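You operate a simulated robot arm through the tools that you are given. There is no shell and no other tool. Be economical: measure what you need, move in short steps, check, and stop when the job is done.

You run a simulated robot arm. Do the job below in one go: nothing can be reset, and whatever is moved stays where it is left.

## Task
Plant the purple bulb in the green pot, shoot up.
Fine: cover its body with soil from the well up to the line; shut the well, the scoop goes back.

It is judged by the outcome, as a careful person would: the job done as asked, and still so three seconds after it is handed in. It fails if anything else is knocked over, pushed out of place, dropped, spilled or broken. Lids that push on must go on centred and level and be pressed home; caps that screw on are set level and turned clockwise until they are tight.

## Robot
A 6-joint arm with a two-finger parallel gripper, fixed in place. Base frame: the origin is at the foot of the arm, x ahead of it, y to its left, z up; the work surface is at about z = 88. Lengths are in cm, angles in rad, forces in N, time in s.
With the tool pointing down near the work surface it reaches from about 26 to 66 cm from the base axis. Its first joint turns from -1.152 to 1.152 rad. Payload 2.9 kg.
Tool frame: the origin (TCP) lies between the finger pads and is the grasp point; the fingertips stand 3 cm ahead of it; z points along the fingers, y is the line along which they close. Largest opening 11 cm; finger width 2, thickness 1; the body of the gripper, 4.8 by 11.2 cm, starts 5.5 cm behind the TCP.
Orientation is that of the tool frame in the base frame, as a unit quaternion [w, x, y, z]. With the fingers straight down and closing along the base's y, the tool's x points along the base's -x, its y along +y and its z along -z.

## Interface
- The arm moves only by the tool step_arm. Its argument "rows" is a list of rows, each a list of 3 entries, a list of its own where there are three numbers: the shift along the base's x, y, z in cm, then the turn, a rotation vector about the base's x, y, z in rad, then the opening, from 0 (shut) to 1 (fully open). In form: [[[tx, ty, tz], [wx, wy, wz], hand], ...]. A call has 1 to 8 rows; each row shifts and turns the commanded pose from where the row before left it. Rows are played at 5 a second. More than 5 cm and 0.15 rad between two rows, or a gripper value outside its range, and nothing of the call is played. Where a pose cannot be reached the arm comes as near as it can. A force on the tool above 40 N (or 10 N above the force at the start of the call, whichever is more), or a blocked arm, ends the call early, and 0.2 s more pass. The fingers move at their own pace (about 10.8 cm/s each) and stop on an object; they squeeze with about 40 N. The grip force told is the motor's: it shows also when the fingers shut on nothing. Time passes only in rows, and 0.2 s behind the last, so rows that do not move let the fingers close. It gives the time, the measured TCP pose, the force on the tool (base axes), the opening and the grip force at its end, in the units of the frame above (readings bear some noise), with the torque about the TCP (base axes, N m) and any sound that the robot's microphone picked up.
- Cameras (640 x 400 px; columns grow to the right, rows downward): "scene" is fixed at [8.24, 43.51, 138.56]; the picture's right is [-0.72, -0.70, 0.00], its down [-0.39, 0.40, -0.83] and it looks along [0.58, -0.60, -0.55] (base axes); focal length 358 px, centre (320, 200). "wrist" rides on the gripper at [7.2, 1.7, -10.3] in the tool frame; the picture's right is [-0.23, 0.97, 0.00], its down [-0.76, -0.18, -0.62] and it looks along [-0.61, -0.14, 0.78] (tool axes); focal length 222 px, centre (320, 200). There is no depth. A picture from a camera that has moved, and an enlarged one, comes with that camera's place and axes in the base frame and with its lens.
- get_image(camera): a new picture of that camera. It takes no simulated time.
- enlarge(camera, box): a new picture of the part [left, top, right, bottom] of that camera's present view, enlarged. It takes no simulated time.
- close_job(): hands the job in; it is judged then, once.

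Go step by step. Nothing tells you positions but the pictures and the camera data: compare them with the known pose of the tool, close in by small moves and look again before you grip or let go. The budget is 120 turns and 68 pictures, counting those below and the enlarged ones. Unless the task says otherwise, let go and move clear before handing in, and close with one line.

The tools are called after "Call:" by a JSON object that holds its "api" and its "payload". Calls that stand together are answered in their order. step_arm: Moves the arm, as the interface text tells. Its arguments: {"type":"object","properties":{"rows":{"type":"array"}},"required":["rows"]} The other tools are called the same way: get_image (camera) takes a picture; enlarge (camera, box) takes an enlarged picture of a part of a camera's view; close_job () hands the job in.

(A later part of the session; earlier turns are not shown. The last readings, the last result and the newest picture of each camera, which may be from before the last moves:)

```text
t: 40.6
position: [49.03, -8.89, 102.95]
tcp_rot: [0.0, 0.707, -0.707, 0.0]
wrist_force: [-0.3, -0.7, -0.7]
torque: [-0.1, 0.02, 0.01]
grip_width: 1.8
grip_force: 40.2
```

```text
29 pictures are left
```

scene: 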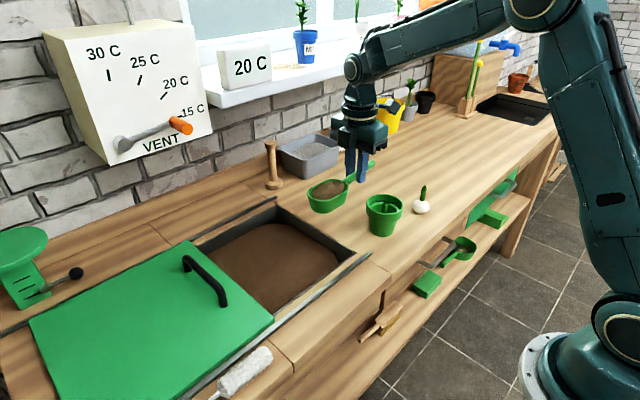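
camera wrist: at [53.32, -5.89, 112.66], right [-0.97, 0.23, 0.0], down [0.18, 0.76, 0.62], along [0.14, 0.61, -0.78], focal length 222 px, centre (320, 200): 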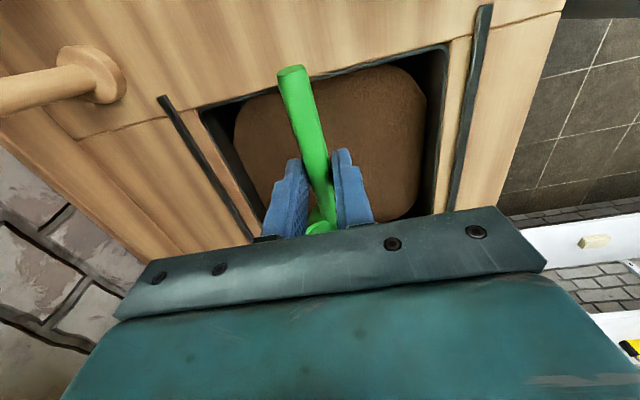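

No spill. I'll continue to the pouring position behind the pot.

Call:
{"api": "step_arm", "payload": {"rows": [[[-0.4, -1, 0], [0, 0, 0], 0], [[-0.8, -1.8, 0], [0, 0, 0], 0], [[-0.9, -2, 0], [0, 0, 0], 0], [[-0.9, -2, 0], [0, 0, 0], 0], [[-0.9, -2, 0], [0, 0, 0], 0], [[-0.9, -2, 0], [0, 0, 0], 0], [[-0.8, -2, 0], [0, 0, 0], 0], [[-0.6, -1.6, 0], [0, 0, 0], 0]]}}

Call:
{"api": "step_arm", "payload": {"rows": [[[-0.5, -1.4, 0], [0, 0, 0], 0], [[0, 0, 0], [0, 0, 0], 0]]}}

Call:
{"api": "enlarge", "payload": {"camera": "scene", "box": [330, 120, 450, 240]}}

Call:
{"api": "get_image", "payload": {"camera": "wrist"}}

```text
t: 42.4
position: [42.66, -23.44, 102.65]
tcp_rot: [0.0, -0.707, 0.707, 0.0]
wrist_force: [0.3, -0.5, -0.3]
torque: [-0.1, 0.01, -0.02]
grip_width: 1.8
grip_force: 39.8
```

```text
t: 43.0
position: [42.17, -24.86, 102.82]
tcp_rot: [0.001, -0.707, 0.707, 0.0]
wrist_force: [0.3, 0.2, -2.2]
torque: [-0.09, 0.02, 0.01]
grip_width: 1.79
grip_force: 39.7
```

```text
3.33 times, centred on (390, 180) of scene
camera zoom: at [8.24, 43.51, 138.56], right [-0.72, -0.7, 0.0], down [-0.39, 0.4, -0.83], along [0.58, -0.6, -0.55], focal length 1195 px, centre (87, 267)
```

zoom: 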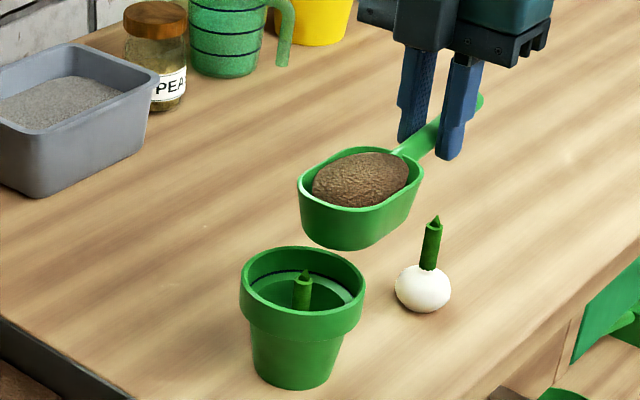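

```text
27 pictures are left
camera wrist: at [40.62, -32.02, 113.24], right [-0.97, 0.23, 0.0], down [0.18, 0.76, 0.62], along [0.14, 0.61, -0.78], focal length 222 px, centre (320, 200)
```

wrist: 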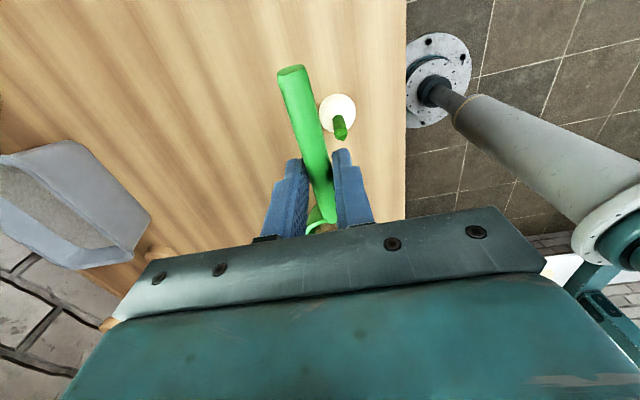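

The scoop lip is just above the pot's near side. I'll start pitching the nose down while keeping the lip over the pot, then check.

Call:
{"api": "step_arm", "payload": {"rows": [[[0.1, 0.2, 1.0], [-0.15, 0, 0], 0], [[0, 0.5, 1.4], [-0.15, 0, 0], 0], [[0, 0.66, 1.5], [-0.15, 0, 0], 0], [[0, 0, 0], [0, 0, 0], 0]]}}

Call:
{"api": "enlarge", "payload": {"camera": "scene", "box": [330, 120, 450, 240]}}

```text
t: 44.0
position: [42.35, -23.4, 106.77]
tcp_rot: [0.158, 0.69, -0.689, 0.158]
wrist_force: [-0.2, 0.2, -0.6]
torque: [-0.08, 0.02, 0.02]
grip_width: 1.79
grip_force: 39.9
```

```text
3.33 times, centred on (390, 180) of scene
camera zoom: at [8.24, 43.51, 138.56], right [-0.72, -0.7, 0.0], down [-0.39, 0.4, -0.83], along [0.58, -0.6, -0.55], focal length 1195 px, centre (87, 267)
```

zoom: 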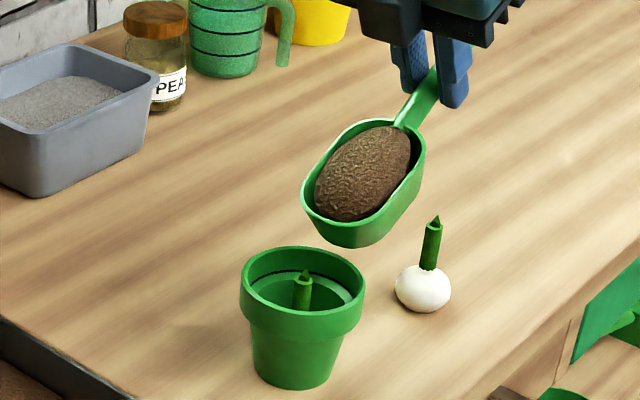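

Nothing has poured yet. I'll tilt further in small steps.

Call:
{"api": "step_arm", "payload": {"rows": [[[0, 0.6, 0.4], [-0.075, 0, 0], 0], [[0, 0.6, 0.4], [-0.075, 0, 0], 0], [[0, 0, 0], [0, 0, 0], 0]]}}

Call:
{"api": "enlarge", "payload": {"camera": "scene", "box": [330, 120, 450, 240]}}

```text
t: 44.8
position: [42.23, -22.1, 107.49]
tcp_rot: [0.21, 0.676, -0.675, 0.209]
wrist_force: [0.4, 0.3, -1.0]
torque: [-0.03, 0.01, -0.01]
grip_width: 1.78
grip_force: 40.3
```

```text
3.33 times, centred on (390, 180) of scene
camera zoom: at [8.24, 43.51, 138.56], right [-0.72, -0.7, 0.0], down [-0.39, 0.4, -0.83], along [0.58, -0.6, -0.55], focal length 1195 px, centre (87, 267)
```

zoom: 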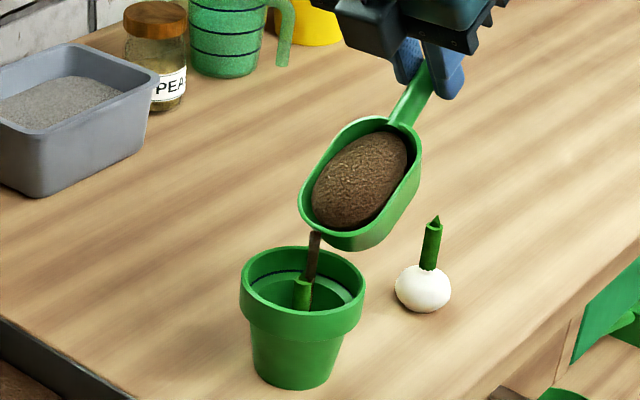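

It is pouring into the pot centre. I'll hold briefly and check the level.

Call:
{"api": "step_arm", "payload": {"rows": [[[0, 0, 0], [0, 0, 0], 0], [[0, 0, 0], [0, 0, 0], 0]]}}

Call:
{"api": "enlarge", "payload": {"camera": "scene", "box": [330, 120, 450, 240]}}

```text
t: 45.4
position: [42.24, -22.28, 107.71]
tcp_rot: [0.209, 0.676, -0.675, 0.209]
wrist_force: [-0.7, -0.6, -1.4]
torque: [-0.05, 0.03, 0.02]
grip_width: 1.79
grip_force: 40.3
```

```text
3.33 times, centred on (390, 180) of scene
camera zoom: at [8.24, 43.51, 138.56], right [-0.72, -0.7, 0.0], down [-0.39, 0.4, -0.83], along [0.58, -0.6, -0.55], focal length 1195 px, centre (87, 267)
```

zoom: 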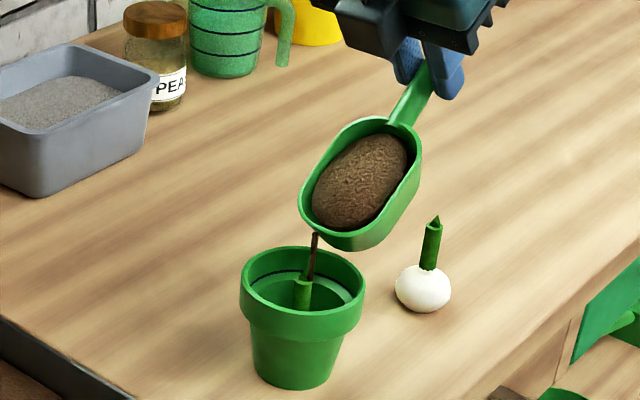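

The flow tapers with tilt, which gives good control. I'll tilt a bit more.

Call:
{"api": "step_arm", "payload": {"rows": [[[0, 0.65, 0.7], [-0.075, 0, 0], 0], [[0, 0.7, 0.7], [-0.075, 0, 0], 0], [[0, 0, 0], [0, 0, 0], 0], [[0, 0, 0], [0, 0, 0], 0], [[0, 0, 0], [0, 0, 0], 0]]}}

Call:
{"api": "enlarge", "payload": {"camera": "scene", "box": [330, 120, 450, 240]}}

```text
t: 46.6
position: [42.34, -20.81, 108.9]
tcp_rot: [0.259, 0.658, -0.658, 0.26]
wrist_force: [-0.3, 0.1, -1.0]
torque: [0.03, 0.03, 0.01]
grip_width: 1.79
grip_force: 39.8
```

```text
3.33 times, centred on (390, 180) of scene
camera zoom: at [8.24, 43.51, 138.56], right [-0.72, -0.7, 0.0], down [-0.39, 0.4, -0.83], along [0.58, -0.6, -0.55], focal length 1195 px, centre (87, 267)
```

zoom: 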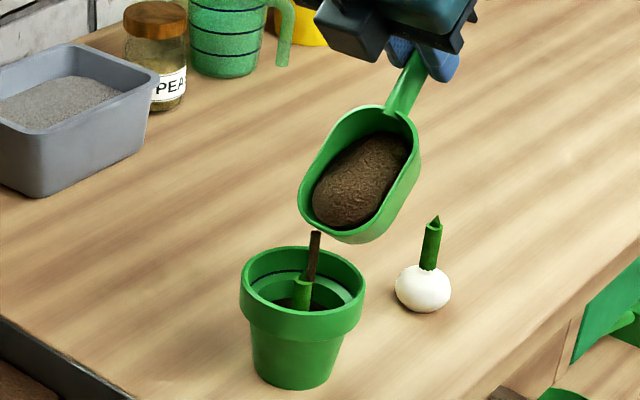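

Soil is showing in the pot. I'll hold to let it flow, then look again.

Call:
{"api": "step_arm", "payload": {"rows": [[[0, 0, 0], [0, 0, 0], 0], [[0, 0, 0], [0, 0, 0], 0], [[0, 0, 0], [0, 0, 0], 0], [[0, 0.45, 0.4], [-0.05, 0, 0], 0], [[0, 0, 0], [0, 0, 0], 0], [[0, 0, 0], [0, 0, 0], 0]]}}

Call:
{"api": "enlarge", "payload": {"camera": "scene", "box": [330, 140, 430, 240]}}

```text
t: 48.0
position: [42.32, -20.39, 109.27]
tcp_rot: [-0.275, -0.651, 0.652, -0.275]
wrist_force: [-0.7, 0.6, -1.1]
torque: [-0.04, -0.02, 0.02]
grip_width: 1.78
grip_force: 39.8
```

```text
4.00 times, centred on (380, 190) of scene
camera zoom: at [8.24, 43.51, 138.56], right [-0.72, -0.7, 0.0], down [-0.39, 0.4, -0.83], along [0.58, -0.6, -0.55], focal length 1434 px, centre (80, 240)
```

zoom: 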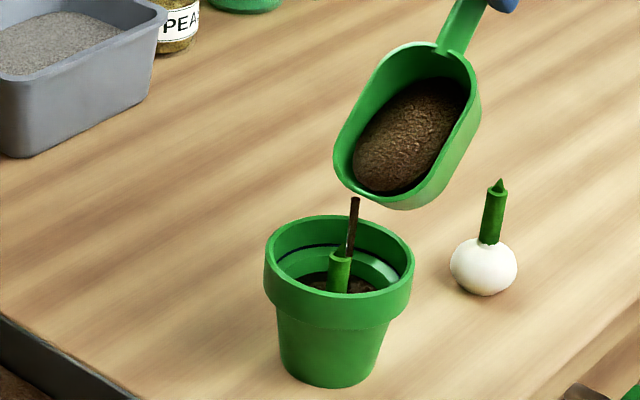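

The level is rising but still below the line. I'll tilt a bit more.

Call:
{"api": "step_arm", "payload": {"rows": [[[0, 0.7, 0.5], [-0.07, 0, 0], 0], [[0, 0, 0], [0, 0, 0], 0], [[0, 0, 0], [0, 0, 0], 0], [[0, 0, 0], [0, 0, 0], 0], [[0, 0, 0], [0, 0, 0], 0]]}}

Call:
{"api": "enlarge", "payload": {"camera": "scene", "box": [330, 140, 430, 240]}}

```text
t: 49.2
position: [42.27, -19.76, 109.72]
tcp_rot: [-0.298, -0.641, 0.642, -0.297]
wrist_force: [0.4, -0.7, -0.9]
torque: [-0.01, 0.01, 0.0]
grip_width: 1.77
grip_force: 39.9
```

```text
4.00 times, centred on (380, 190) of scene
camera zoom: at [8.24, 43.51, 138.56], right [-0.72, -0.7, 0.0], down [-0.39, 0.4, -0.83], along [0.58, -0.6, -0.55], focal length 1434 px, centre (80, 240)
```

zoom: 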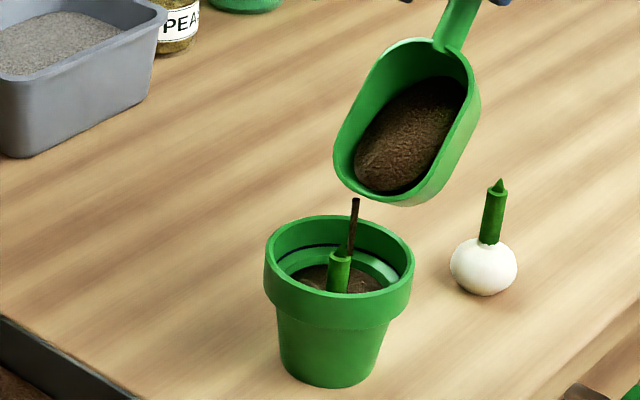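

Call:
{"api": "step_arm", "payload": {"rows": [[[0, 0.8, 0.5], [-0.08, 0, 0], 0], [[0, 0, 0], [0, 0, 0], 0], [[0, 0, 0], [0, 0, 0], 0], [[0, 0, 0], [0, 0, 0], 0], [[0, 0, 0], [0, 0, 0], 0], [[0, 0, 0], [0, 0, 0], 0]]}}

Call:
{"api": "enlarge", "payload": {"camera": "scene", "box": [330, 140, 430, 240]}}

```text
t: 50.6
position: [42.36, -18.93, 110.36]
tcp_rot: [0.323, 0.629, -0.629, 0.323]
wrist_force: [0.4, 0.3, 0.0]
torque: [0.02, -0.02, -0.02]
grip_width: 1.78
grip_force: 39.5
```

```text
4.00 times, centred on (380, 190) of scene
camera zoom: at [8.24, 43.51, 138.56], right [-0.72, -0.7, 0.0], down [-0.39, 0.4, -0.83], along [0.58, -0.6, -0.55], focal length 1434 px, centre (80, 240)
```

zoom: 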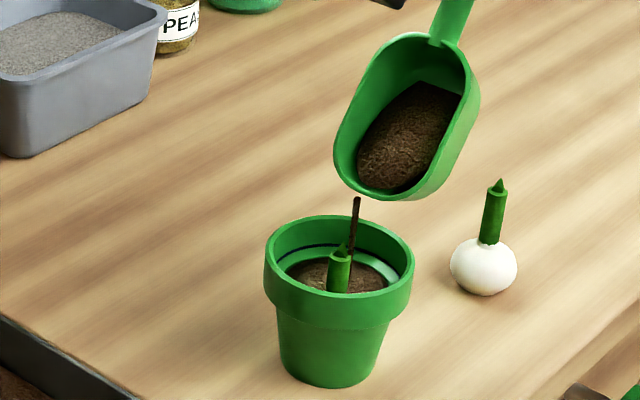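

Soil is near the ledge, and the line is just above. I'll take smaller increments now.

Call:
{"api": "step_arm", "payload": {"rows": [[[0, 0.5, 0.3], [-0.05, 0, 0], 0], [[0, 0, 0], [0, 0, 0], 0], [[0, 0, 0], [0, 0, 0], 0], [[0, 0, 0], [0, 0, 0], 0], [[0, 0, 0], [0, 0, 0], 0]]}}

Call:
{"api": "enlarge", "payload": {"camera": "scene", "box": [360, 185, 440, 240]}}

```text
t: 51.8
position: [42.33, -18.52, 110.67]
tcp_rot: [0.339, 0.621, -0.62, 0.34]
wrist_force: [-0.1, -0.2, -1.5]
torque: [0.02, 0.03, 0.04]
grip_width: 1.78
grip_force: 39.4
```

```text
7.27 times, centred on (400, 212) of scene
camera zoom: at [8.24, 43.51, 138.56], right [-0.72, -0.7, 0.0], down [-0.39, 0.4, -0.83], along [0.58, -0.6, -0.55], focal length 2607 px, centre (-262, 109)
```

zoom: 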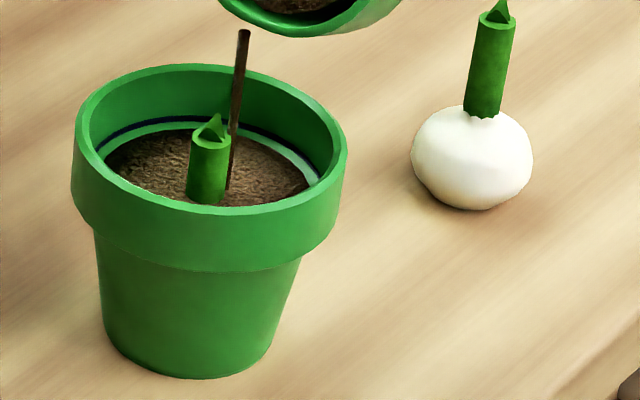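

The soil is just below the line. A little more.

Call:
{"api": "step_arm", "payload": {"rows": [[[0, 0.3, 0.2], [-0.03, 0, 0], 0], [[0, 0, 0], [0, 0, 0], 0], [[0, 0, 0], [0, 0, 0], 0]]}}

Call:
{"api": "enlarge", "payload": {"camera": "scene", "box": [360, 185, 440, 240]}}

```text
t: 52.6
position: [42.31, -18.21, 110.76]
tcp_rot: [0.348, 0.616, -0.615, 0.348]
wrist_force: [-0.4, -1.2, 0.0]
torque: [0.02, 0.0, 0.0]
grip_width: 1.77
grip_force: 40.1
```

```text
7.27 times, centred on (400, 212) of scene
camera zoom: at [8.24, 43.51, 138.56], right [-0.72, -0.7, 0.0], down [-0.39, 0.4, -0.83], along [0.58, -0.6, -0.55], focal length 2607 px, centre (-262, 109)
```

zoom: 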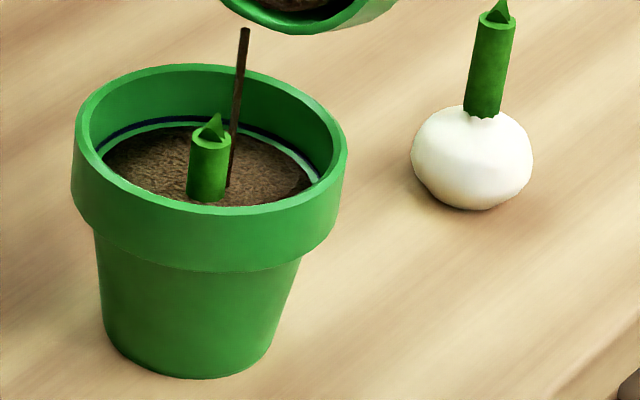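

Call:
{"api": "step_arm", "payload": {"rows": [[[0, 0.4, 0.2], [-0.04, 0, 0], 0], [[0, 0, 0], [0, 0, 0], 0], [[0, 0, 0], [0, 0, 0], 0], [[0, 0, 0], [0, 0, 0], 0]]}}

Call:
{"api": "enlarge", "payload": {"camera": "scene", "box": [360, 185, 440, 240]}}

```text
t: 53.6
position: [42.35, -17.68, 111.0]
tcp_rot: [-0.36, -0.608, 0.609, -0.36]
wrist_force: [0.4, -0.1, -0.2]
torque: [0.03, 0.0, -0.04]
grip_width: 1.77
grip_force: 40.0
```

```text
7.27 times, centred on (400, 212) of scene
camera zoom: at [8.24, 43.51, 138.56], right [-0.72, -0.7, 0.0], down [-0.39, 0.4, -0.83], along [0.58, -0.6, -0.55], focal length 2607 px, centre (-262, 109)
```

zoom: 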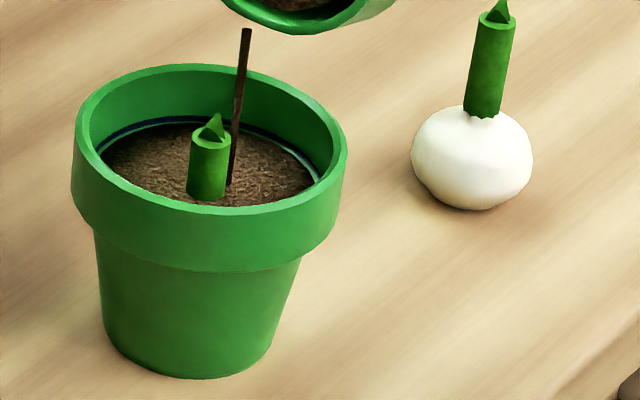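

Almost at the line. One short hold, then tilt back with the lip kept over the pot.

Call:
{"api": "step_arm", "payload": {"rows": [[[0, 0, 0], [0, 0, 0], 0], [[0, -1.7, -0.6], [0.15, 0, 0], 0], [[0, -1.6, -0.9], [0.15, 0, 0], 0], [[0, -1.45, -1.0], [0.15, 0, 0], 0], [[0, 0, 0], [0, 0, 0], 0]]}}

Call:
{"api": "enlarge", "payload": {"camera": "scene", "box": [360, 185, 440, 240]}}

```text
t: 54.8
position: [42.33, -22.43, 108.46]
tcp_rot: [0.215, 0.674, -0.674, 0.215]
wrist_force: [0.0, -0.4, -0.9]
torque: [-0.03, -0.01, 0.03]
grip_width: 1.77
grip_force: 39.4
```

```text
7.27 times, centred on (400, 212) of scene
camera zoom: at [8.24, 43.51, 138.56], right [-0.72, -0.7, 0.0], down [-0.39, 0.4, -0.83], along [0.58, -0.6, -0.55], focal length 2607 px, centre (-262, 109)
```

zoom: 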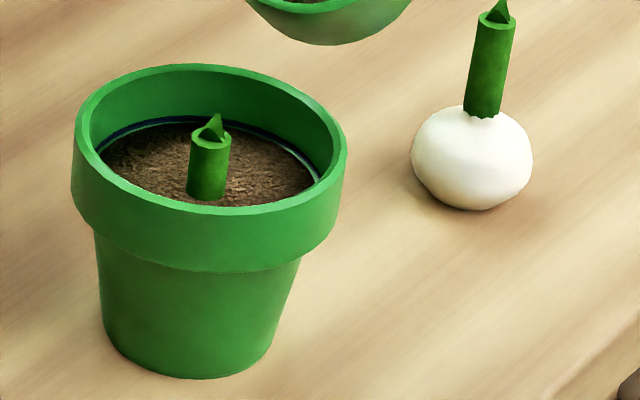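

The flow has stopped. I'll check the level against the line more closely.

Call:
{"api": "enlarge", "payload": {"camera": "scene", "box": [366, 190, 410, 218]}}

```text
14.29 times, centred on (388, 204) of scene
camera zoom: at [8.24, 43.51, 138.56], right [-0.72, -0.7, 0.0], down [-0.39, 0.4, -0.83], along [0.58, -0.6, -0.55], focal length 5121 px, centre (-651, 143)
```

zoom: 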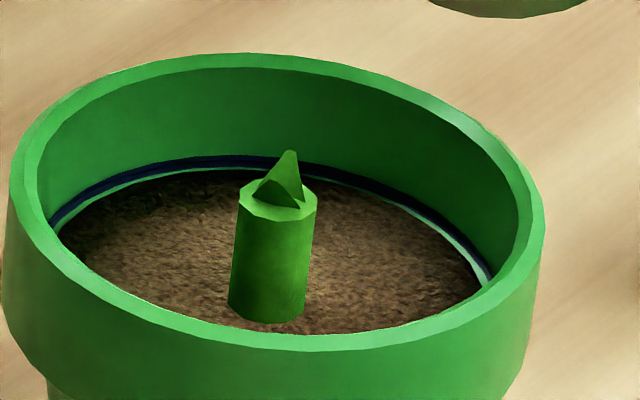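

The level sits at the line within about a millimetre. Now I'll level the scoop and carry the leftover soil back to the well.

Call:
{"api": "step_arm", "payload": {"rows": [[[0, 0, 0], [0.15, 0, 0], 0], [[0, 0, 0], [0.15, 0, 0], 0], [[0, 0, -0.5], [0.15, 0, 0], 0], [[0, 0, -0.5], [0.15, 0, 0], 0], [[0.5, 1, 0], [0.03, 0, 0], 0], [[1.1, 2.2, 0], [0, 0, 0], 0], [[1.2, 2.4, 0], [0, 0, 0], 0], [[1.2, 2.4, 0], [0, 0, 0], 0]]}}

Call:
{"api": "step_arm", "payload": {"rows": [[[1.2, 2.4, 0], [0, 0, 0], 0], [[1.2, 2.4, 0], [0, 0, 0], 0], [[1.2, 2.4, 0], [0, 0, 0], 0], [[1.2, 2.4, 0], [0, 0, 0], 0], [[1.2, 2.4, 0], [0, 0, 0], 0], [[1.2, 2.4, 0], [0, 0, 0], 0], [[1.0, 2.2, 0], [0, 0, 0], 0], [[0.5, 1.2, 0], [0, 0, 0], 0]]}}

Call:
{"api": "get_image", "payload": {"camera": "scene"}}

```text
t: 56.6
position: [46.4, -14.4, 107.57]
tcp_rot: [-0.004, 0.707, -0.707, -0.004]
wrist_force: [-0.3, -0.6, -0.7]
torque: [-0.01, 0.0, 0.01]
grip_width: 1.75
grip_force: 40.1
```

```text
t: 58.4
position: [55.02, 3.54, 107.53]
tcp_rot: [-0.003, 0.707, -0.707, -0.003]
wrist_force: [0.3, 0.1, -0.6]
torque: [-0.06, 0.02, 0.01]
grip_width: 1.79
grip_force: 40.0
```

```text
14 pictures are left
```

scene: 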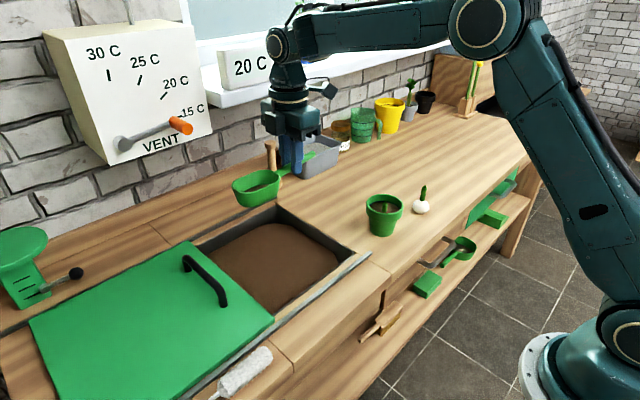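

The leftover is still in the scoop. I'll empty it over the middle of the well with a steep tilt.

Call:
{"api": "step_arm", "payload": {"rows": [[[0, 0, -0.5], [-0.15, 0, 0], 0], [[0, 0, -0.5], [-0.15, 0, 0], 0], [[0, 0, -0.5], [-0.15, 0, 0], 0], [[0, 0.5, -0.5], [-0.15, 0, 0], 0], [[0, 0.5, -0.5], [-0.15, 0, 0], 0], [[0, 0.5, -0.5], [-0.15, 0, 0], 0], [[0, 0.5, -0.5], [-0.15, 0, 0], 0], [[0, 0.5, -0.5], [-0.15, 0, 0], 0]]}}

Call:
{"api": "step_arm", "payload": {"rows": [[[0, 0, 0], [-0.1, 0, 0], 0], [[0, 0, 0], [-0.1, 0, 0], 0], [[0, 0, 0], [-0.1, 0, 0], 0], [[0, 0, 0], [0, 0, 0], 0], [[0, 0, 0], [0, 0, 0], 0], [[0, 0, 0], [0, 0, 0], 0], [[0, 0, 0], [0, 0, 0], 0], [[0, 0, 0], [0, 0, 0], 0]]}}

Call:
{"api": "get_image", "payload": {"camera": "scene"}}

```text
t: 60.2
position: [46.81, -1.61, 96.78]
tcp_rot: [0.385, 0.591, -0.586, 0.398]
wrist_force: [3.0, 11.4, 8.4]
torque: [1.07, -0.27, -0.03]
grip_width: 1.77
grip_force: 40.1
out of reach, approached as far as the arm can: row 4, 5, 6, 7, 8
```

```text
t: 60.8
position: [42.63, -5.76, 94.18]
tcp_rot: [-0.423, -0.549, 0.554, -0.46]
wrist_force: [18.5, 9.7, 15.1]
torque: [1.27, -1.12, -0.8]
grip_width: 2.83
grip_force: 39.8
out of reach, approached as far as the arm can: row 1, 2, 3
stopped in row 3: the force on the tool passed its limit (the readings are from after the stop); the commanded pose is now the measured one
```

```text
13 pictures are left
```

scene: 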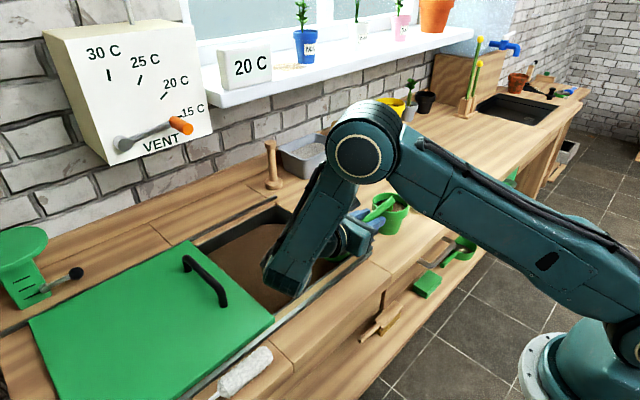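

The steep tilt was out of reach there and the arm drifted toward the pot and hit something. I'll look closely before moving at all.

Call:
{"api": "enlarge", "payload": {"camera": "scene", "box": [250, 160, 430, 300]}}

Call:
{"api": "get_image", "payload": {"camera": "wrist"}}

```text
2.86 times, centred on (340, 230) of scene
camera zoom: at [8.26, 43.54, 138.55], right [-0.72, -0.7, 0.0], down [-0.39, 0.4, -0.83], along [0.58, -0.6, -0.55], focal length 1024 px, centre (263, 114)
```

zoom: 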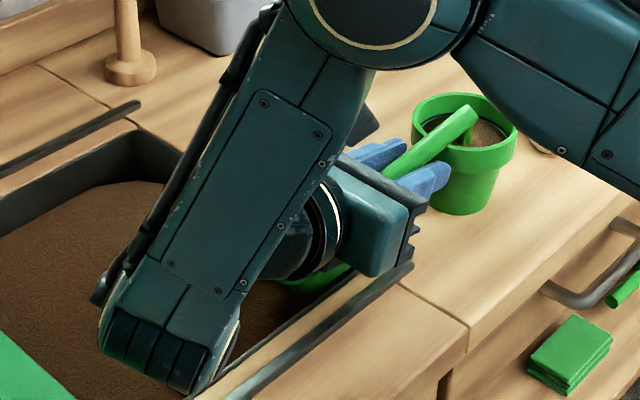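

```text
11 pictures are left
camera wrist: at [40.4, 2.59, 103.49], right [-0.96, 0.03, -0.27], down [0.19, 0.78, -0.6], along [0.19, -0.63, -0.76], focal length 222 px, centre (320, 200)
```

wrist: 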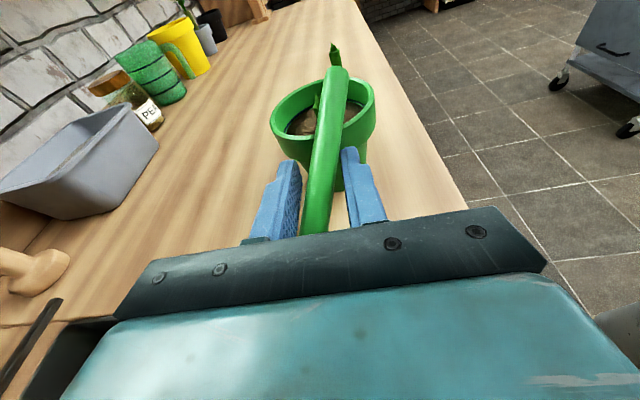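

The scoop bowl went into the well's near-right corner and the handle tail appears to have nudged the pot slightly. I'll back off gently up and away from the pot, in small steps.

Call:
{"api": "step_arm", "payload": {"rows": [[[0.5, 0.8, 0.2], [0, 0, 0], 0], [[0.7, 1, 0.3], [0, 0, 0], 0], [[0.7, 1, 0.5], [0, 0, 0], 0], [[0, 0, 0], [0, 0, 0], 0]]}}

Call:
{"api": "enlarge", "payload": {"camera": "scene", "box": [250, 160, 430, 300]}}

```text
t: 61.8
position: [42.54, -6.04, 94.17]
tcp_rot: [-0.427, -0.549, 0.553, -0.459]
wrist_force: [24.5, 3.7, 26.7]
torque: [1.38, -1.5, -1.08]
grip_width: 2.89
grip_force: 40.5
out of reach, approached as far as the arm can: row 1, 2, 3
```

```text
2.86 times, centred on (340, 230) of scene
camera zoom: at [8.26, 43.52, 138.56], right [-0.72, -0.7, 0.0], down [-0.39, 0.4, -0.83], along [0.58, -0.6, -0.55], focal length 1024 px, centre (263, 114)
```

zoom: 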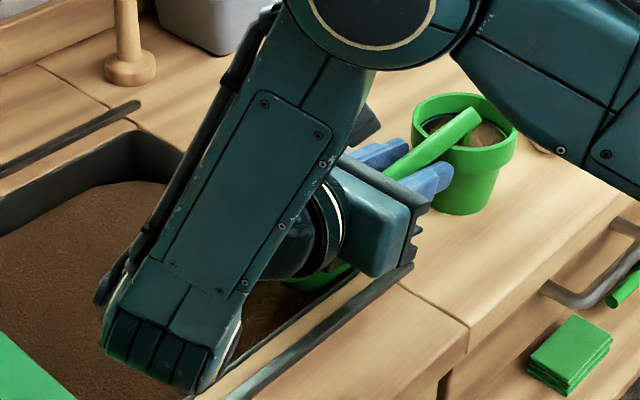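

Still at the reach limit because of the pitch. I'll reduce the pitch while rising so the tail doesn't press on the pot.

Call:
{"api": "step_arm", "payload": {"rows": [[[0, 0.3, 1.0], [0.1, 0, 0], 0], [[0, 0.3, 1.0], [0.1, 0, 0], 0], [[0, 0, 0], [0, 0, 0], 0]]}}

```text
t: 62.6
position: [42.36, -5.4, 95.8]
tcp_rot: [-0.373, -0.591, 0.596, -0.396]
wrist_force: [-1.1, -0.5, -0.5]
torque: [-0.03, 0.0, 0.0]
grip_width: 1.79
grip_force: 40.1
```

The force is gone and the grip is solid again. I'll continue out: away from the pot, up, and unpitching.

Call:
{"api": "step_arm", "payload": {"rows": [[[0.5, 1, 1.0], [0.05, 0, 0], 0], [[1, 1.2, 1.0], [0.1, 0, 0], 0], [[1, 1.2, 1.0], [0.1, 0, 0], 0], [[0, 0, 0], [0, 0, 0], 0]]}}

Call:
{"api": "get_image", "payload": {"camera": "scene"}}

```text
t: 63.6
position: [44.76, -2.02, 98.92]
tcp_rot: [-0.294, -0.632, 0.642, -0.319]
wrist_force: [0.2, 0.0, -1.0]
torque: [-0.06, 0.0, 0.03]
grip_width: 1.78
grip_force: 40.2
```

```text
9 pictures are left
```

scene: 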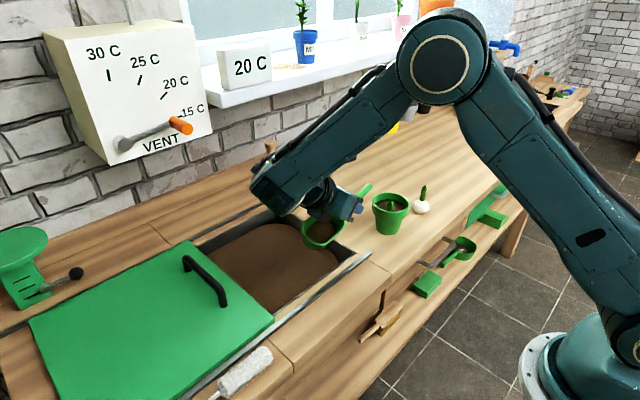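

I'm clear, and the pot still stands. I'll check what remains in the scoop.

Call:
{"api": "enlarge", "payload": {"camera": "scene", "box": [270, 170, 440, 270]}}

```text
3.76 times, centred on (355, 220) of scene
camera zoom: at [8.24, 43.51, 138.56], right [-0.72, -0.7, 0.0], down [-0.39, 0.4, -0.83], along [0.58, -0.6, -0.55], focal length 1350 px, centre (188, 125)
```

zoom: 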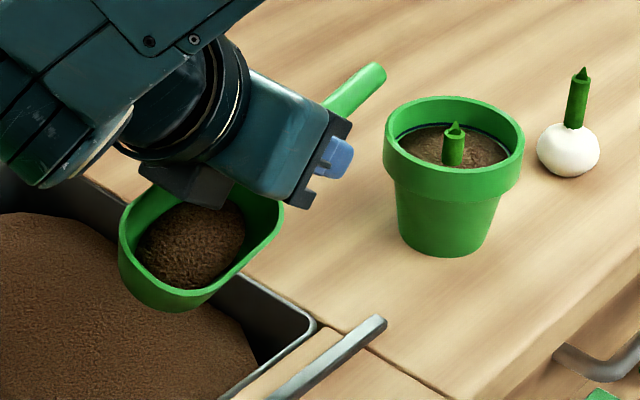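

The pot is upright and filled with the bench clean, but the scoop still holds some soil. I'll move to a better-reachable spot over the well, yawing the arm with it, then tilt gradually.

Call:
{"api": "step_arm", "payload": {"rows": [[[1, 0.8, 1.5], [0, 0, 0], 0], [[1, 1.3, 1], [0, 0, 0.12], 0], [[0.8, 1.4, 0.8], [0, 0, 0.12], 0], [[0.7, 1.4, 0.8], [0, 0, 0.12], 0], [[0.6, 1.4, 0.5], [0, 0, 0.12], 0], [[0, 0, 0], [0, 0, 0], 0]]}}

```text
t: 65.0
position: [48.81, 4.34, 103.49]
tcp_rot: [0.209, 0.767, -0.471, 0.382]
wrist_force: [0.0, -0.6, -2.0]
torque: [-0.05, -0.03, 0.01]
grip_width: 1.77
grip_force: 40.2
```

Call:
{"api": "step_arm", "payload": {"rows": [[[0, 0, 0], [-0.089, -0.046, 0], 0], [[0, 0, 0], [-0.089, -0.046, 0], 0], [[0, 0, 0], [0, 0, 0], 0]]}}

```text
t: 65.8
position: [48.97, 4.34, 103.56]
tcp_rot: [0.255, 0.726, -0.445, 0.457]
wrist_force: [0.3, 0.2, -0.7]
torque: [-0.07, -0.01, 0.02]
grip_width: 1.78
grip_force: 39.5
```

Call:
{"api": "step_arm", "payload": {"rows": [[[0, 0, 0], [-0.089, -0.046, 0], 0], [[0, 0, 0], [0, 0, 0], 0]]}}

Call:
{"api": "step_arm", "payload": {"rows": [[[0, 0, 0], [-0.089, -0.046, 0], 0], [[0, 0, 0], [0, 0, 0], 0]]}}

```text
t: 66.4
position: [48.79, 4.46, 103.5]
tcp_rot: [0.277, 0.703, -0.43, 0.493]
wrist_force: [-0.8, -0.1, -0.4]
torque: [-0.01, 0.01, 0.0]
grip_width: 1.78
grip_force: 39.8
```

```text
t: 67.0
position: [48.77, 4.31, 103.46]
tcp_rot: [0.299, 0.678, -0.414, 0.528]
wrist_force: [-0.7, -0.9, 0.0]
torque: [-0.03, -0.02, -0.01]
grip_width: 1.82
grip_force: 39.7
```

Call:
{"api": "step_arm", "payload": {"rows": [[[0, 0, 0], [-0.089, -0.046, 0], 0], [[0, 0, 0], [0, 0, 0], 0]]}}

Call:
{"api": "step_arm", "payload": {"rows": [[[0, 0, 0], [-0.089, -0.046, 0], 0], [[0, 0, 0], [0, 0, 0], 0], [[0, 0, 0], [0, 0, 0], 0], [[0, 0, 0], [0, 0, 0], 0]]}}

Call:
{"api": "enlarge", "payload": {"camera": "scene", "box": [200, 130, 420, 280]}}

```text
t: 67.6
position: [48.92, 3.48, 103.1]
tcp_rot: [0.314, 0.657, -0.397, 0.559]
wrist_force: [-0.2, -0.2, -0.6]
torque: [-0.06, -0.01, 0.0]
grip_width: 1.81
grip_force: 40.0
out of reach, approached as far as the arm can: row 1
```

```text
t: 68.6
position: [48.98, 3.5, 103.17]
tcp_rot: [0.315, 0.657, -0.399, 0.557]
wrist_force: [-0.4, 0.0, -0.8]
torque: [0.0, -0.01, -0.01]
grip_width: 1.79
grip_force: 40.1
out of reach, approached as far as the arm can: row 1
```

```text
2.67 times, centred on (310, 205) of scene
camera zoom: at [8.24, 43.51, 138.56], right [-0.72, -0.7, 0.0], down [-0.39, 0.4, -0.83], along [0.58, -0.6, -0.55], focal length 956 px, centre (347, 187)
```

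zoom: 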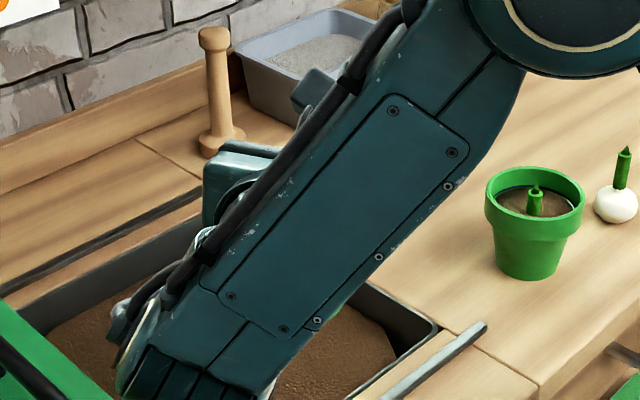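

The view is blocked by the arm. I'll hold a moment for the flow to finish, then tilt back and look into the scoop.

Call:
{"api": "step_arm", "payload": {"rows": [[[0, 0, 0], [0, 0, 0], 0], [[0, 0, 0], [0, 0, 0], 0], [[0, 0, 0], [0, 0, 0], 0], [[0, 0, 0], [0, 0, 0], 0]]}}

Call:
{"api": "step_arm", "payload": {"rows": [[[0, 0, 0], [0.089, 0.046, 0], 0], [[0, 0, 0], [0.089, 0.046, 0], 0], [[0, 0, 0], [0.089, 0.046, 0], 0], [[0, 0, 0], [0.089, 0.046, 0], 0], [[0, 0, 0], [0.089, 0.046, 0], 0], [[0, 0, 0], [0.089, 0.046, 0], 0], [[0, 0, 0], [0.089, 0.046, 0], 0], [[0, 0, 0], [0, 0, 0], 0]]}}

Call:
{"api": "enlarge", "payload": {"camera": "scene", "box": [200, 130, 420, 280]}}

```text
t: 69.6
position: [49.0, 3.52, 103.2]
tcp_rot: [0.314, 0.657, -0.398, 0.559]
wrist_force: [-0.5, 0.2, -0.7]
torque: [0.0, -0.02, 0.01]
grip_width: 1.8
grip_force: 40.2
```

```text
t: 71.4
position: [49.03, 3.52, 103.26]
tcp_rot: [0.158, 0.801, -0.494, 0.3]
wrist_force: [0.4, 0.6, -0.9]
torque: [-0.04, -0.01, -0.01]
grip_width: 1.82
grip_force: 39.4
```

```text
2.67 times, centred on (310, 205) of scene
camera zoom: at [8.24, 43.51, 138.56], right [-0.72, -0.7, 0.0], down [-0.39, 0.4, -0.83], along [0.58, -0.6, -0.55], focal length 956 px, centre (347, 187)
```

zoom: 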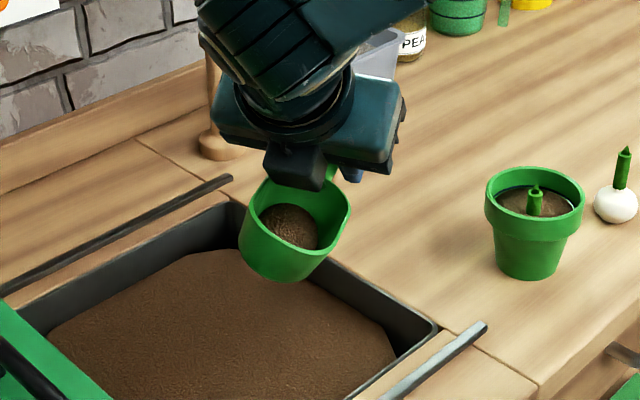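

A little soil still remains. Tilting sideways about the handle, with the tool pointing forward, reaches further, so I'll level out and square the yaw first.

Call:
{"api": "step_arm", "payload": {"rows": [[[0, 0, 0], [0.133, 0.069, 0], 0], [[0, 0, 0], [0.133, 0.069, 0], 0], [[0, 0, 0], [0.133, 0.069, 0], 0], [[0, 0, 0], [0.133, 0.069, 0], 0], [[0.5, 0, 0], [0.08, 0.04, -0.1], 0], [[0.5, 0, 0], [0, 0, -0.13], 0], [[0.5, 0, 0], [0, 0, -0.13], 0], [[0.5, 0, 0], [0, 0, -0.12], 0]]}}

```text
t: 73.2
position: [50.98, 3.48, 103.17]
tcp_rot: [0.012, -0.697, 0.717, -0.011]
wrist_force: [0.9, 0.6, -1.0]
torque: [-0.04, -0.02, 0.04]
grip_width: 1.79
grip_force: 39.9
```

Call:
{"api": "step_arm", "payload": {"rows": [[[0, 0, -0.5], [0, -0.15, 0], 0], [[0, 0, -0.5], [0, -0.15, 0], 0], [[0, 0, -0.5], [0, -0.15, 0], 0], [[0, 0, -0.5], [0, -0.15, 0], 0], [[0, 0, -0.5], [0, -0.15, 0], 0]]}}

Call:
{"api": "step_arm", "payload": {"rows": [[[0, 0, 0], [0, -0.15, 0], 0], [[0, 0, 0], [0, -0.15, 0], 0]]}}

```text
t: 74.4
position: [50.96, 3.46, 100.67]
tcp_rot: [0.274, -0.644, 0.663, -0.267]
wrist_force: [0.1, 0.3, -1.1]
torque: [-0.05, -0.02, -0.01]
grip_width: 1.77
grip_force: 40.1
```

```text
t: 75.0
position: [51.02, 3.57, 100.69]
tcp_rot: [0.37, -0.596, 0.615, -0.36]
wrist_force: [0.4, 0.7, 0.5]
torque: [-0.06, -0.02, -0.02]
grip_width: 1.8
grip_force: 40.0
```

Reachable so far (1.05 rad). I'll continue the sideways tilt.

Call:
{"api": "step_arm", "payload": {"rows": [[[0, 0, 0], [0, -0.15, 0], 0], [[0, 0, 0], [0, -0.15, 0], 0], [[0, 0, 0], [0, 0, 0], 0]]}}

Call:
{"api": "step_arm", "payload": {"rows": [[[0, 0, 0], [0, -0.15, 0], 0], [[0, 0, 0], [0, -0.15, 0], 0], [[0, 0, 0], [0, 0, 0], 0]]}}

```text
t: 75.8
position: [51.04, 3.55, 100.68]
tcp_rot: [0.457, -0.537, 0.552, -0.444]
wrist_force: [-0.7, 1.1, -0.8]
torque: [-0.05, -0.02, 0.02]
grip_width: 1.83
grip_force: 39.8
```

```text
t: 76.6
position: [56.32, 2.99, 104.55]
tcp_rot: [0.532, -0.468, 0.48, -0.517]
wrist_force: [-0.1, 0.3, -0.7]
torque: [-0.06, -0.06, 0.0]
grip_width: 1.79
grip_force: 40.4
out of reach, approached as far as the arm can: row 1, 2
```

The tilt has reached about 1.65 rad and the bowl is still over the well. I'll hold and check.

Call:
{"api": "step_arm", "payload": {"rows": [[[0, 0, 0], [0, 0, 0], 0], [[0, 0, 0], [0, 0, 0], 0], [[0, 0, 0], [0, 0, 0], 0], [[0, 0, 0], [0, 0, 0], 0]]}}

Call:
{"api": "enlarge", "payload": {"camera": "scene", "box": [200, 130, 420, 280]}}

```text
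t: 77.6
position: [56.25, 3.1, 104.6]
tcp_rot: [0.533, -0.467, 0.48, -0.517]
wrist_force: [-0.1, 0.0, 0.1]
torque: [-0.04, -0.03, 0.0]
grip_width: 1.77
grip_force: 39.9
```

```text
2.67 times, centred on (310, 205) of scene
camera zoom: at [8.24, 43.51, 138.56], right [-0.72, -0.7, 0.0], down [-0.39, 0.4, -0.83], along [0.58, -0.6, -0.55], focal length 956 px, centre (347, 187)
```

zoom: 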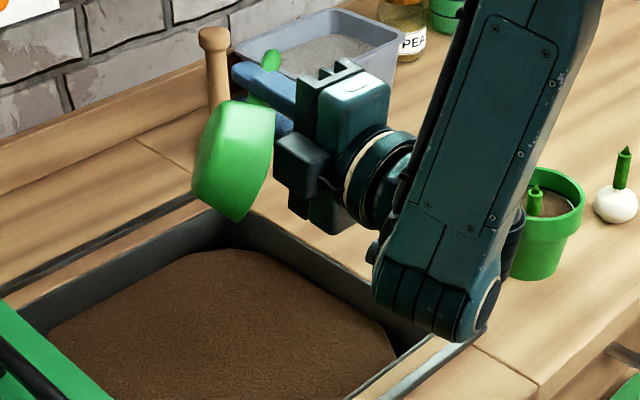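

It appears emptied with no spill on the bench. I'll roll back the way I came.

Call:
{"api": "step_arm", "payload": {"rows": [[[0, 0, 0], [0, 0.15, 0], 0], [[0, 0, 0], [0, 0.15, 0], 0], [[0, 0, 0], [0, 0.15, 0], 0], [[0, 0, 0], [0, 0, 0], 0]]}}

Call:
{"api": "step_arm", "payload": {"rows": [[[0, 0, 0.3], [0, 0.15, 0], 0], [[0, 0, 0.3], [0, 0.15, 0], 0], [[0, 0, 0.3], [0, 0.15, 0], 0], [[0, 0, 0.3], [0, 0.15, 0], 0], [[0, 0, 0.3], [0, 0.15, 0], 0], [[0, 0, 0.3], [0, 0.15, 0], 0], [[0, 0, 0], [0, 0.15, 0], 0], [[0, 0, 0], [0, 0, 0], 0]]}}

```text
t: 78.6
position: [56.39, 2.39, 104.3]
tcp_rot: [0.414, -0.569, 0.585, -0.403]
wrist_force: [0.2, 0.1, -0.4]
torque: [-0.07, -0.02, -0.01]
grip_width: 1.77
grip_force: 40.0
out of reach, approached as far as the arm can: row 1
```

```text
t: 80.4
position: [56.45, 2.4, 106.06]
tcp_rot: [0.064, -0.694, 0.714, -0.063]
wrist_force: [0.7, 0.2, -0.9]
torque: [-0.03, 0.02, 0.01]
grip_width: 1.83
grip_force: 40.2
```

Call:
{"api": "step_arm", "payload": {"rows": [[[0, 0, -1], [0, 0.09, 0], 0], [[0.4, -2, -1], [0, 0.09, 0], 0], [[0.4, -4, 0], [0, 0, 0.06], 0], [[0.4, -4.5, 0], [0, 0, 0.058], 0], [[0.4, -4.5, 0], [0, 0, 0], 0], [[0.4, -4.5, 0], [0, 0, 0], 0], [[0.33, -4.8, -1], [0, 0, 0], 0], [[0, 0, 0], [0, 0, 0], 0]]}}

Call:
{"api": "enlarge", "payload": {"camera": "scene", "box": [280, 110, 440, 240]}}

```text
t: 82.2
position: [58.61, -21.96, 103.17]
tcp_rot: [0.0, 0.738, -0.674, 0.001]
wrist_force: [-0.4, -0.2, -1.4]
torque: [-0.06, 0.0, -0.01]
grip_width: 1.82
grip_force: 39.9
```

```text
3.08 times, centred on (360, 175) of scene
camera zoom: at [8.24, 43.51, 138.56], right [-0.72, -0.7, 0.0], down [-0.39, 0.4, -0.83], along [0.58, -0.6, -0.55], focal length 1103 px, centre (197, 277)
```

zoom: 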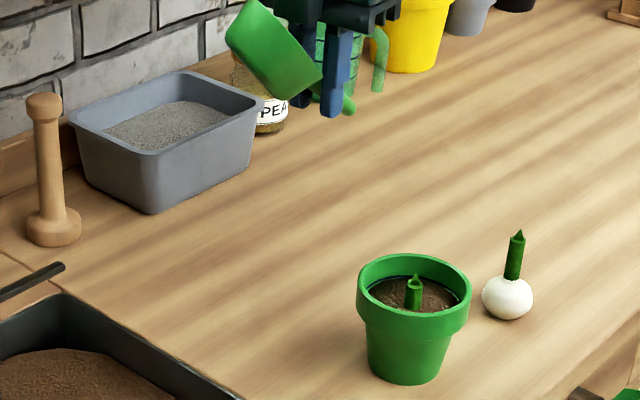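

The scoop slipped in the fingers during the bump and now sits about 0.8 rad nose-up. I'll pitch the tool down by that amount so the bowl is level before setting it down.

Call:
{"api": "step_arm", "payload": {"rows": [[[0, 0, 0], [-0.14, -0.012, 0], 0], [[0, 0, 0], [-0.14, -0.012, 0], 0], [[0, 0, 0], [-0.14, -0.012, 0], 0], [[0, 0, 0], [0, 0, 0], 0]]}}

```text
t: 83.2
position: [58.74, -21.93, 103.22]
tcp_rot: [0.142, 0.722, -0.659, 0.155]
wrist_force: [-0.7, 0.0, -1.1]
torque: [-0.06, -0.01, 0.0]
grip_width: 1.81
grip_force: 39.3
```

Call:
{"api": "step_arm", "payload": {"rows": [[[0, 0, 0], [-0.14, -0.012, 0], 0], [[0, 0, 0], [0, 0, 0], 0]]}}

Call:
{"api": "step_arm", "payload": {"rows": [[[0, 0, 0], [-0.14, -0.012, 0], 0], [[0, 0, 0], [0, 0, 0], 0]]}}

Call:
{"api": "step_arm", "payload": {"rows": [[[0, 0, 0], [-0.13, -0.012, 0], 0], [[0, 0, 0], [0, 0, 0], 0]]}}

Call:
{"api": "enlarge", "payload": {"camera": "scene", "box": [280, 110, 440, 240]}}

```text
t: 83.8
position: [58.7, -21.85, 103.13]
tcp_rot: [0.188, 0.709, -0.647, 0.205]
wrist_force: [-0.4, 0.1, -1.0]
torque: [-0.08, -0.03, 0.0]
grip_width: 1.79
grip_force: 40.3
```

```text
t: 84.4
position: [58.69, -21.85, 103.2]
tcp_rot: [0.234, 0.693, -0.633, 0.254]
wrist_force: [-0.4, 0.1, -1.0]
torque: [-0.07, 0.0, -0.02]
grip_width: 1.82
grip_force: 40.0
```

```text
t: 85.0
position: [58.82, -21.9, 103.16]
tcp_rot: [0.274, 0.675, -0.617, 0.298]
wrist_force: [-0.2, -0.6, -1.0]
torque: [-0.05, 0.0, -0.02]
grip_width: 1.77
grip_force: 39.9
```

```text
3.08 times, centred on (360, 175) of scene
camera zoom: at [8.24, 43.51, 138.56], right [-0.72, -0.7, 0.0], down [-0.39, 0.4, -0.83], along [0.58, -0.6, -0.55], focal length 1103 px, centre (197, 277)
```

zoom: 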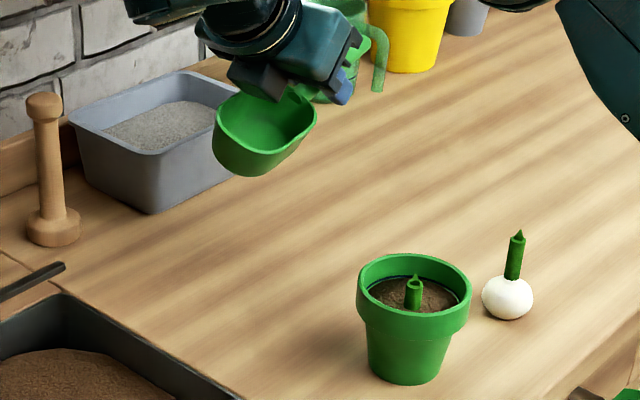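

The scoop is empty and nearly level. I'll correct for the slip (about 2 cm in y), then lower it to just above the bench.

Call:
{"api": "step_arm", "payload": {"rows": [[[-0.3, 1, -2], [0.04, 0, 0], 0], [[-0.2, 1, -2.5], [0, 0, 0], 0], [[0, 0, -2.5], [0, 0, 0], 0], [[0, 0, -1.7], [0, 0, 0], 0], [[0, 0, 0], [0, 0, 0], 0]]}}

Call:
{"api": "step_arm", "payload": {"rows": [[[0, 0, -0.4], [0, 0, 0], 0], [[0, 0, 0], [0, 0, 0], 0]]}}

```text
t: 86.2
position: [58.19, -19.88, 94.28]
tcp_rot: [0.261, 0.68, -0.623, 0.285]
wrist_force: [0.3, 0.0, -1.2]
torque: [-0.05, 0.02, -0.01]
grip_width: 1.82
grip_force: 39.8
```

```text
t: 86.8
position: [58.28, -19.79, 93.98]
tcp_rot: [0.26, 0.68, -0.623, 0.285]
wrist_force: [-0.7, 0.8, -0.8]
torque: [-0.07, 0.01, -0.05]
grip_width: 1.81
grip_force: 39.9
```

Call:
{"api": "step_arm", "payload": {"rows": [[[0, 0, -0.3], [0, 0, 0], 0], [[0, 0, 0], [0, 0, 0], 0]]}}

Call:
{"api": "step_arm", "payload": {"rows": [[[0, 0, -0.3], [0, 0, 0], 0], [[0, 0, 0], [0, 0, 0], 0]]}}

Call:
{"api": "step_arm", "payload": {"rows": [[[0, 0, -0.25], [0, 0, 0], 0], [[0, 0, 0], [0, 0, 0], 0]]}}

```text
t: 87.4
position: [58.23, -19.86, 93.7]
tcp_rot: [0.26, 0.68, -0.623, 0.286]
wrist_force: [1.1, -0.3, -0.5]
torque: [-0.04, 0.0, -0.03]
grip_width: 1.81
grip_force: 39.9
```

```text
t: 88.0
position: [58.31, -19.83, 93.41]
tcp_rot: [0.26, 0.68, -0.623, 0.286]
wrist_force: [-0.5, 0.9, 0.1]
torque: [-0.05, 0.0, -0.03]
grip_width: 1.82
grip_force: 40.1
```

```text
t: 88.6
position: [58.3, -19.96, 93.2]
tcp_rot: [0.26, 0.681, -0.622, 0.286]
wrist_force: [-1.0, -0.1, -1.5]
torque: [-0.05, 0.0, 0.02]
grip_width: 1.83
grip_force: 40.0
```

Call:
{"api": "step_arm", "payload": {"rows": [[[0, 0, -0.25], [0, 0, 0], 0], [[0, 0, 0], [0, 0, 0], 0]]}}

Call:
{"api": "step_arm", "payload": {"rows": [[[0, 0, -0.25], [0, 0, 0], 0], [[0, 0, 0], [0, 0, 0], 0]]}}

Call:
{"api": "enlarge", "payload": {"camera": "scene", "box": [300, 130, 400, 220]}}

```text
t: 89.2
position: [58.28, -19.9, 92.89]
tcp_rot: [0.259, 0.681, -0.622, 0.287]
wrist_force: [-0.3, -1.2, -1.5]
torque: [-0.08, 0.01, 0.02]
grip_width: 1.8
grip_force: 39.5
```

```text
t: 89.8
position: [58.34, -19.88, 92.67]
tcp_rot: [0.261, 0.68, -0.623, 0.286]
wrist_force: [-0.8, 0.5, 1.0]
torque: [0.17, 0.08, 0.0]
grip_width: 1.82
grip_force: 40.5
```

```text
4.44 times, centred on (350, 175) of scene
camera zoom: at [8.24, 43.51, 138.56], right [-0.72, -0.7, 0.0], down [-0.39, 0.4, -0.83], along [0.58, -0.6, -0.55], focal length 1593 px, centre (187, 311)
```

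zoom: 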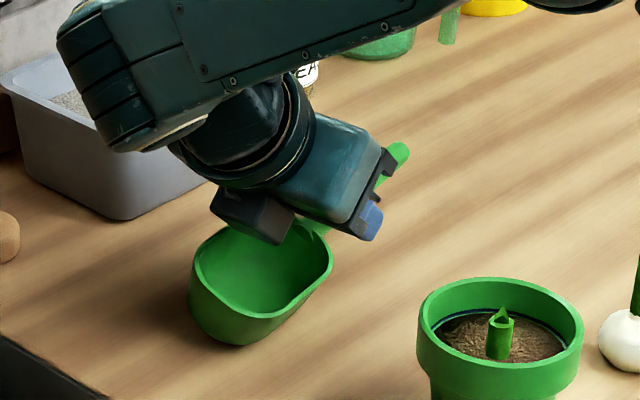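

The scoop is on its spot, touching at the nose and slightly nose-down (~0.07 rad). I'll ease it level, then release.

Call:
{"api": "step_arm", "payload": {"rows": [[[0, 0, -0.3], [0.035, 0, 0], 0], [[0, 0, -0.25], [0.035, 0, 0], 0], [[0, 0, 0], [0, 0, 0], 0]]}}

```text
t: 90.6
position: [58.28, -19.88, 92.17]
tcp_rot: [0.236, 0.688, -0.633, 0.265]
wrist_force: [0.4, -4.0, 9.9]
torque: [0.35, 0.16, 0.02]
grip_width: 1.8
grip_force: 40.0
```

Firm contact with the bench. I'll open and rise straight up.

Call:
{"api": "step_arm", "payload": {"rows": [[[0, 0, 0.1], [0, 0, 0], 0.0], [[0, 0, 0], [0, 0, 0], 0.35], [[0, 0, 0], [0, 0, 0], 0.35], [[0, 0, 1], [0, 0, 0], 0.35], [[0, 0, 2.5], [0, 0, 0], 0.35], [[0, 0, 4], [0, 0, 0], 0.35], [[0, 0, 4], [0, 0, 0], 0.35]]}}

```text
t: 92.2
position: [58.23, -19.92, 103.75]
tcp_rot: [0.236, 0.69, -0.631, 0.265]
wrist_force: [-0.8, 0.7, 0.1]
torque: [-0.03, -0.03, -0.01]
grip_width: 3.89
grip_force: 0.1
```

Released. I'll straighten the tool and head back toward the lid handle.

Call:
{"api": "step_arm", "payload": {"rows": [[[0, 0, 1], [0.144, 0.013, 0], 0.35], [[0, 0, 1], [0.144, 0.013, 0], 0.35], [[0, 0, 1], [0.144, 0.013, 0], 0.35], [[0, 0, 0], [0.144, 0.013, 0], 0.35], [[0, 0, 0], [0.144, 0.013, 0], 0.35], [[0, 0, 0], [0, 0, 0], 0.35]]}}

Call:
{"api": "step_arm", "payload": {"rows": [[[-0.4, 3.8, 0], [0, 0, -0.14], 0.4], [[-0.4, 3.8, 0], [0, 0, -0.14], 0.4], [[-0.4, 3.8, 0], [0, 0, -0.14], 0.4], [[-0.4, 3.8, 0], [0, 0, -0.14], 0.4], [[-0.4, 3.8, 0], [0, 0, -0.14], 0.4], [[-0.4, 3.8, 0], [0, 0, -0.14], 0.4], [[-0.4, 3.8, 0], [0, 0, -0.14], 0.4], [[-0.4, 3.8, 0], [0, 0, -0.14], 0.4]]}}

```text
t: 93.6
position: [58.31, -19.92, 106.77]
tcp_rot: [-0.002, 0.735, -0.678, 0.002]
wrist_force: [0.6, 0.1, 0.2]
torque: [0.02, 0.02, -0.02]
grip_width: 3.88
grip_force: 0.1
```

```text
t: 95.4
position: [55.08, 10.57, 106.85]
tcp_rot: [0.001, -0.264, 0.964, -0.004]
wrist_force: [-0.6, 0.4, -0.5]
torque: [-0.04, -0.03, 0.03]
grip_width: 4.39
grip_force: 0.1
```

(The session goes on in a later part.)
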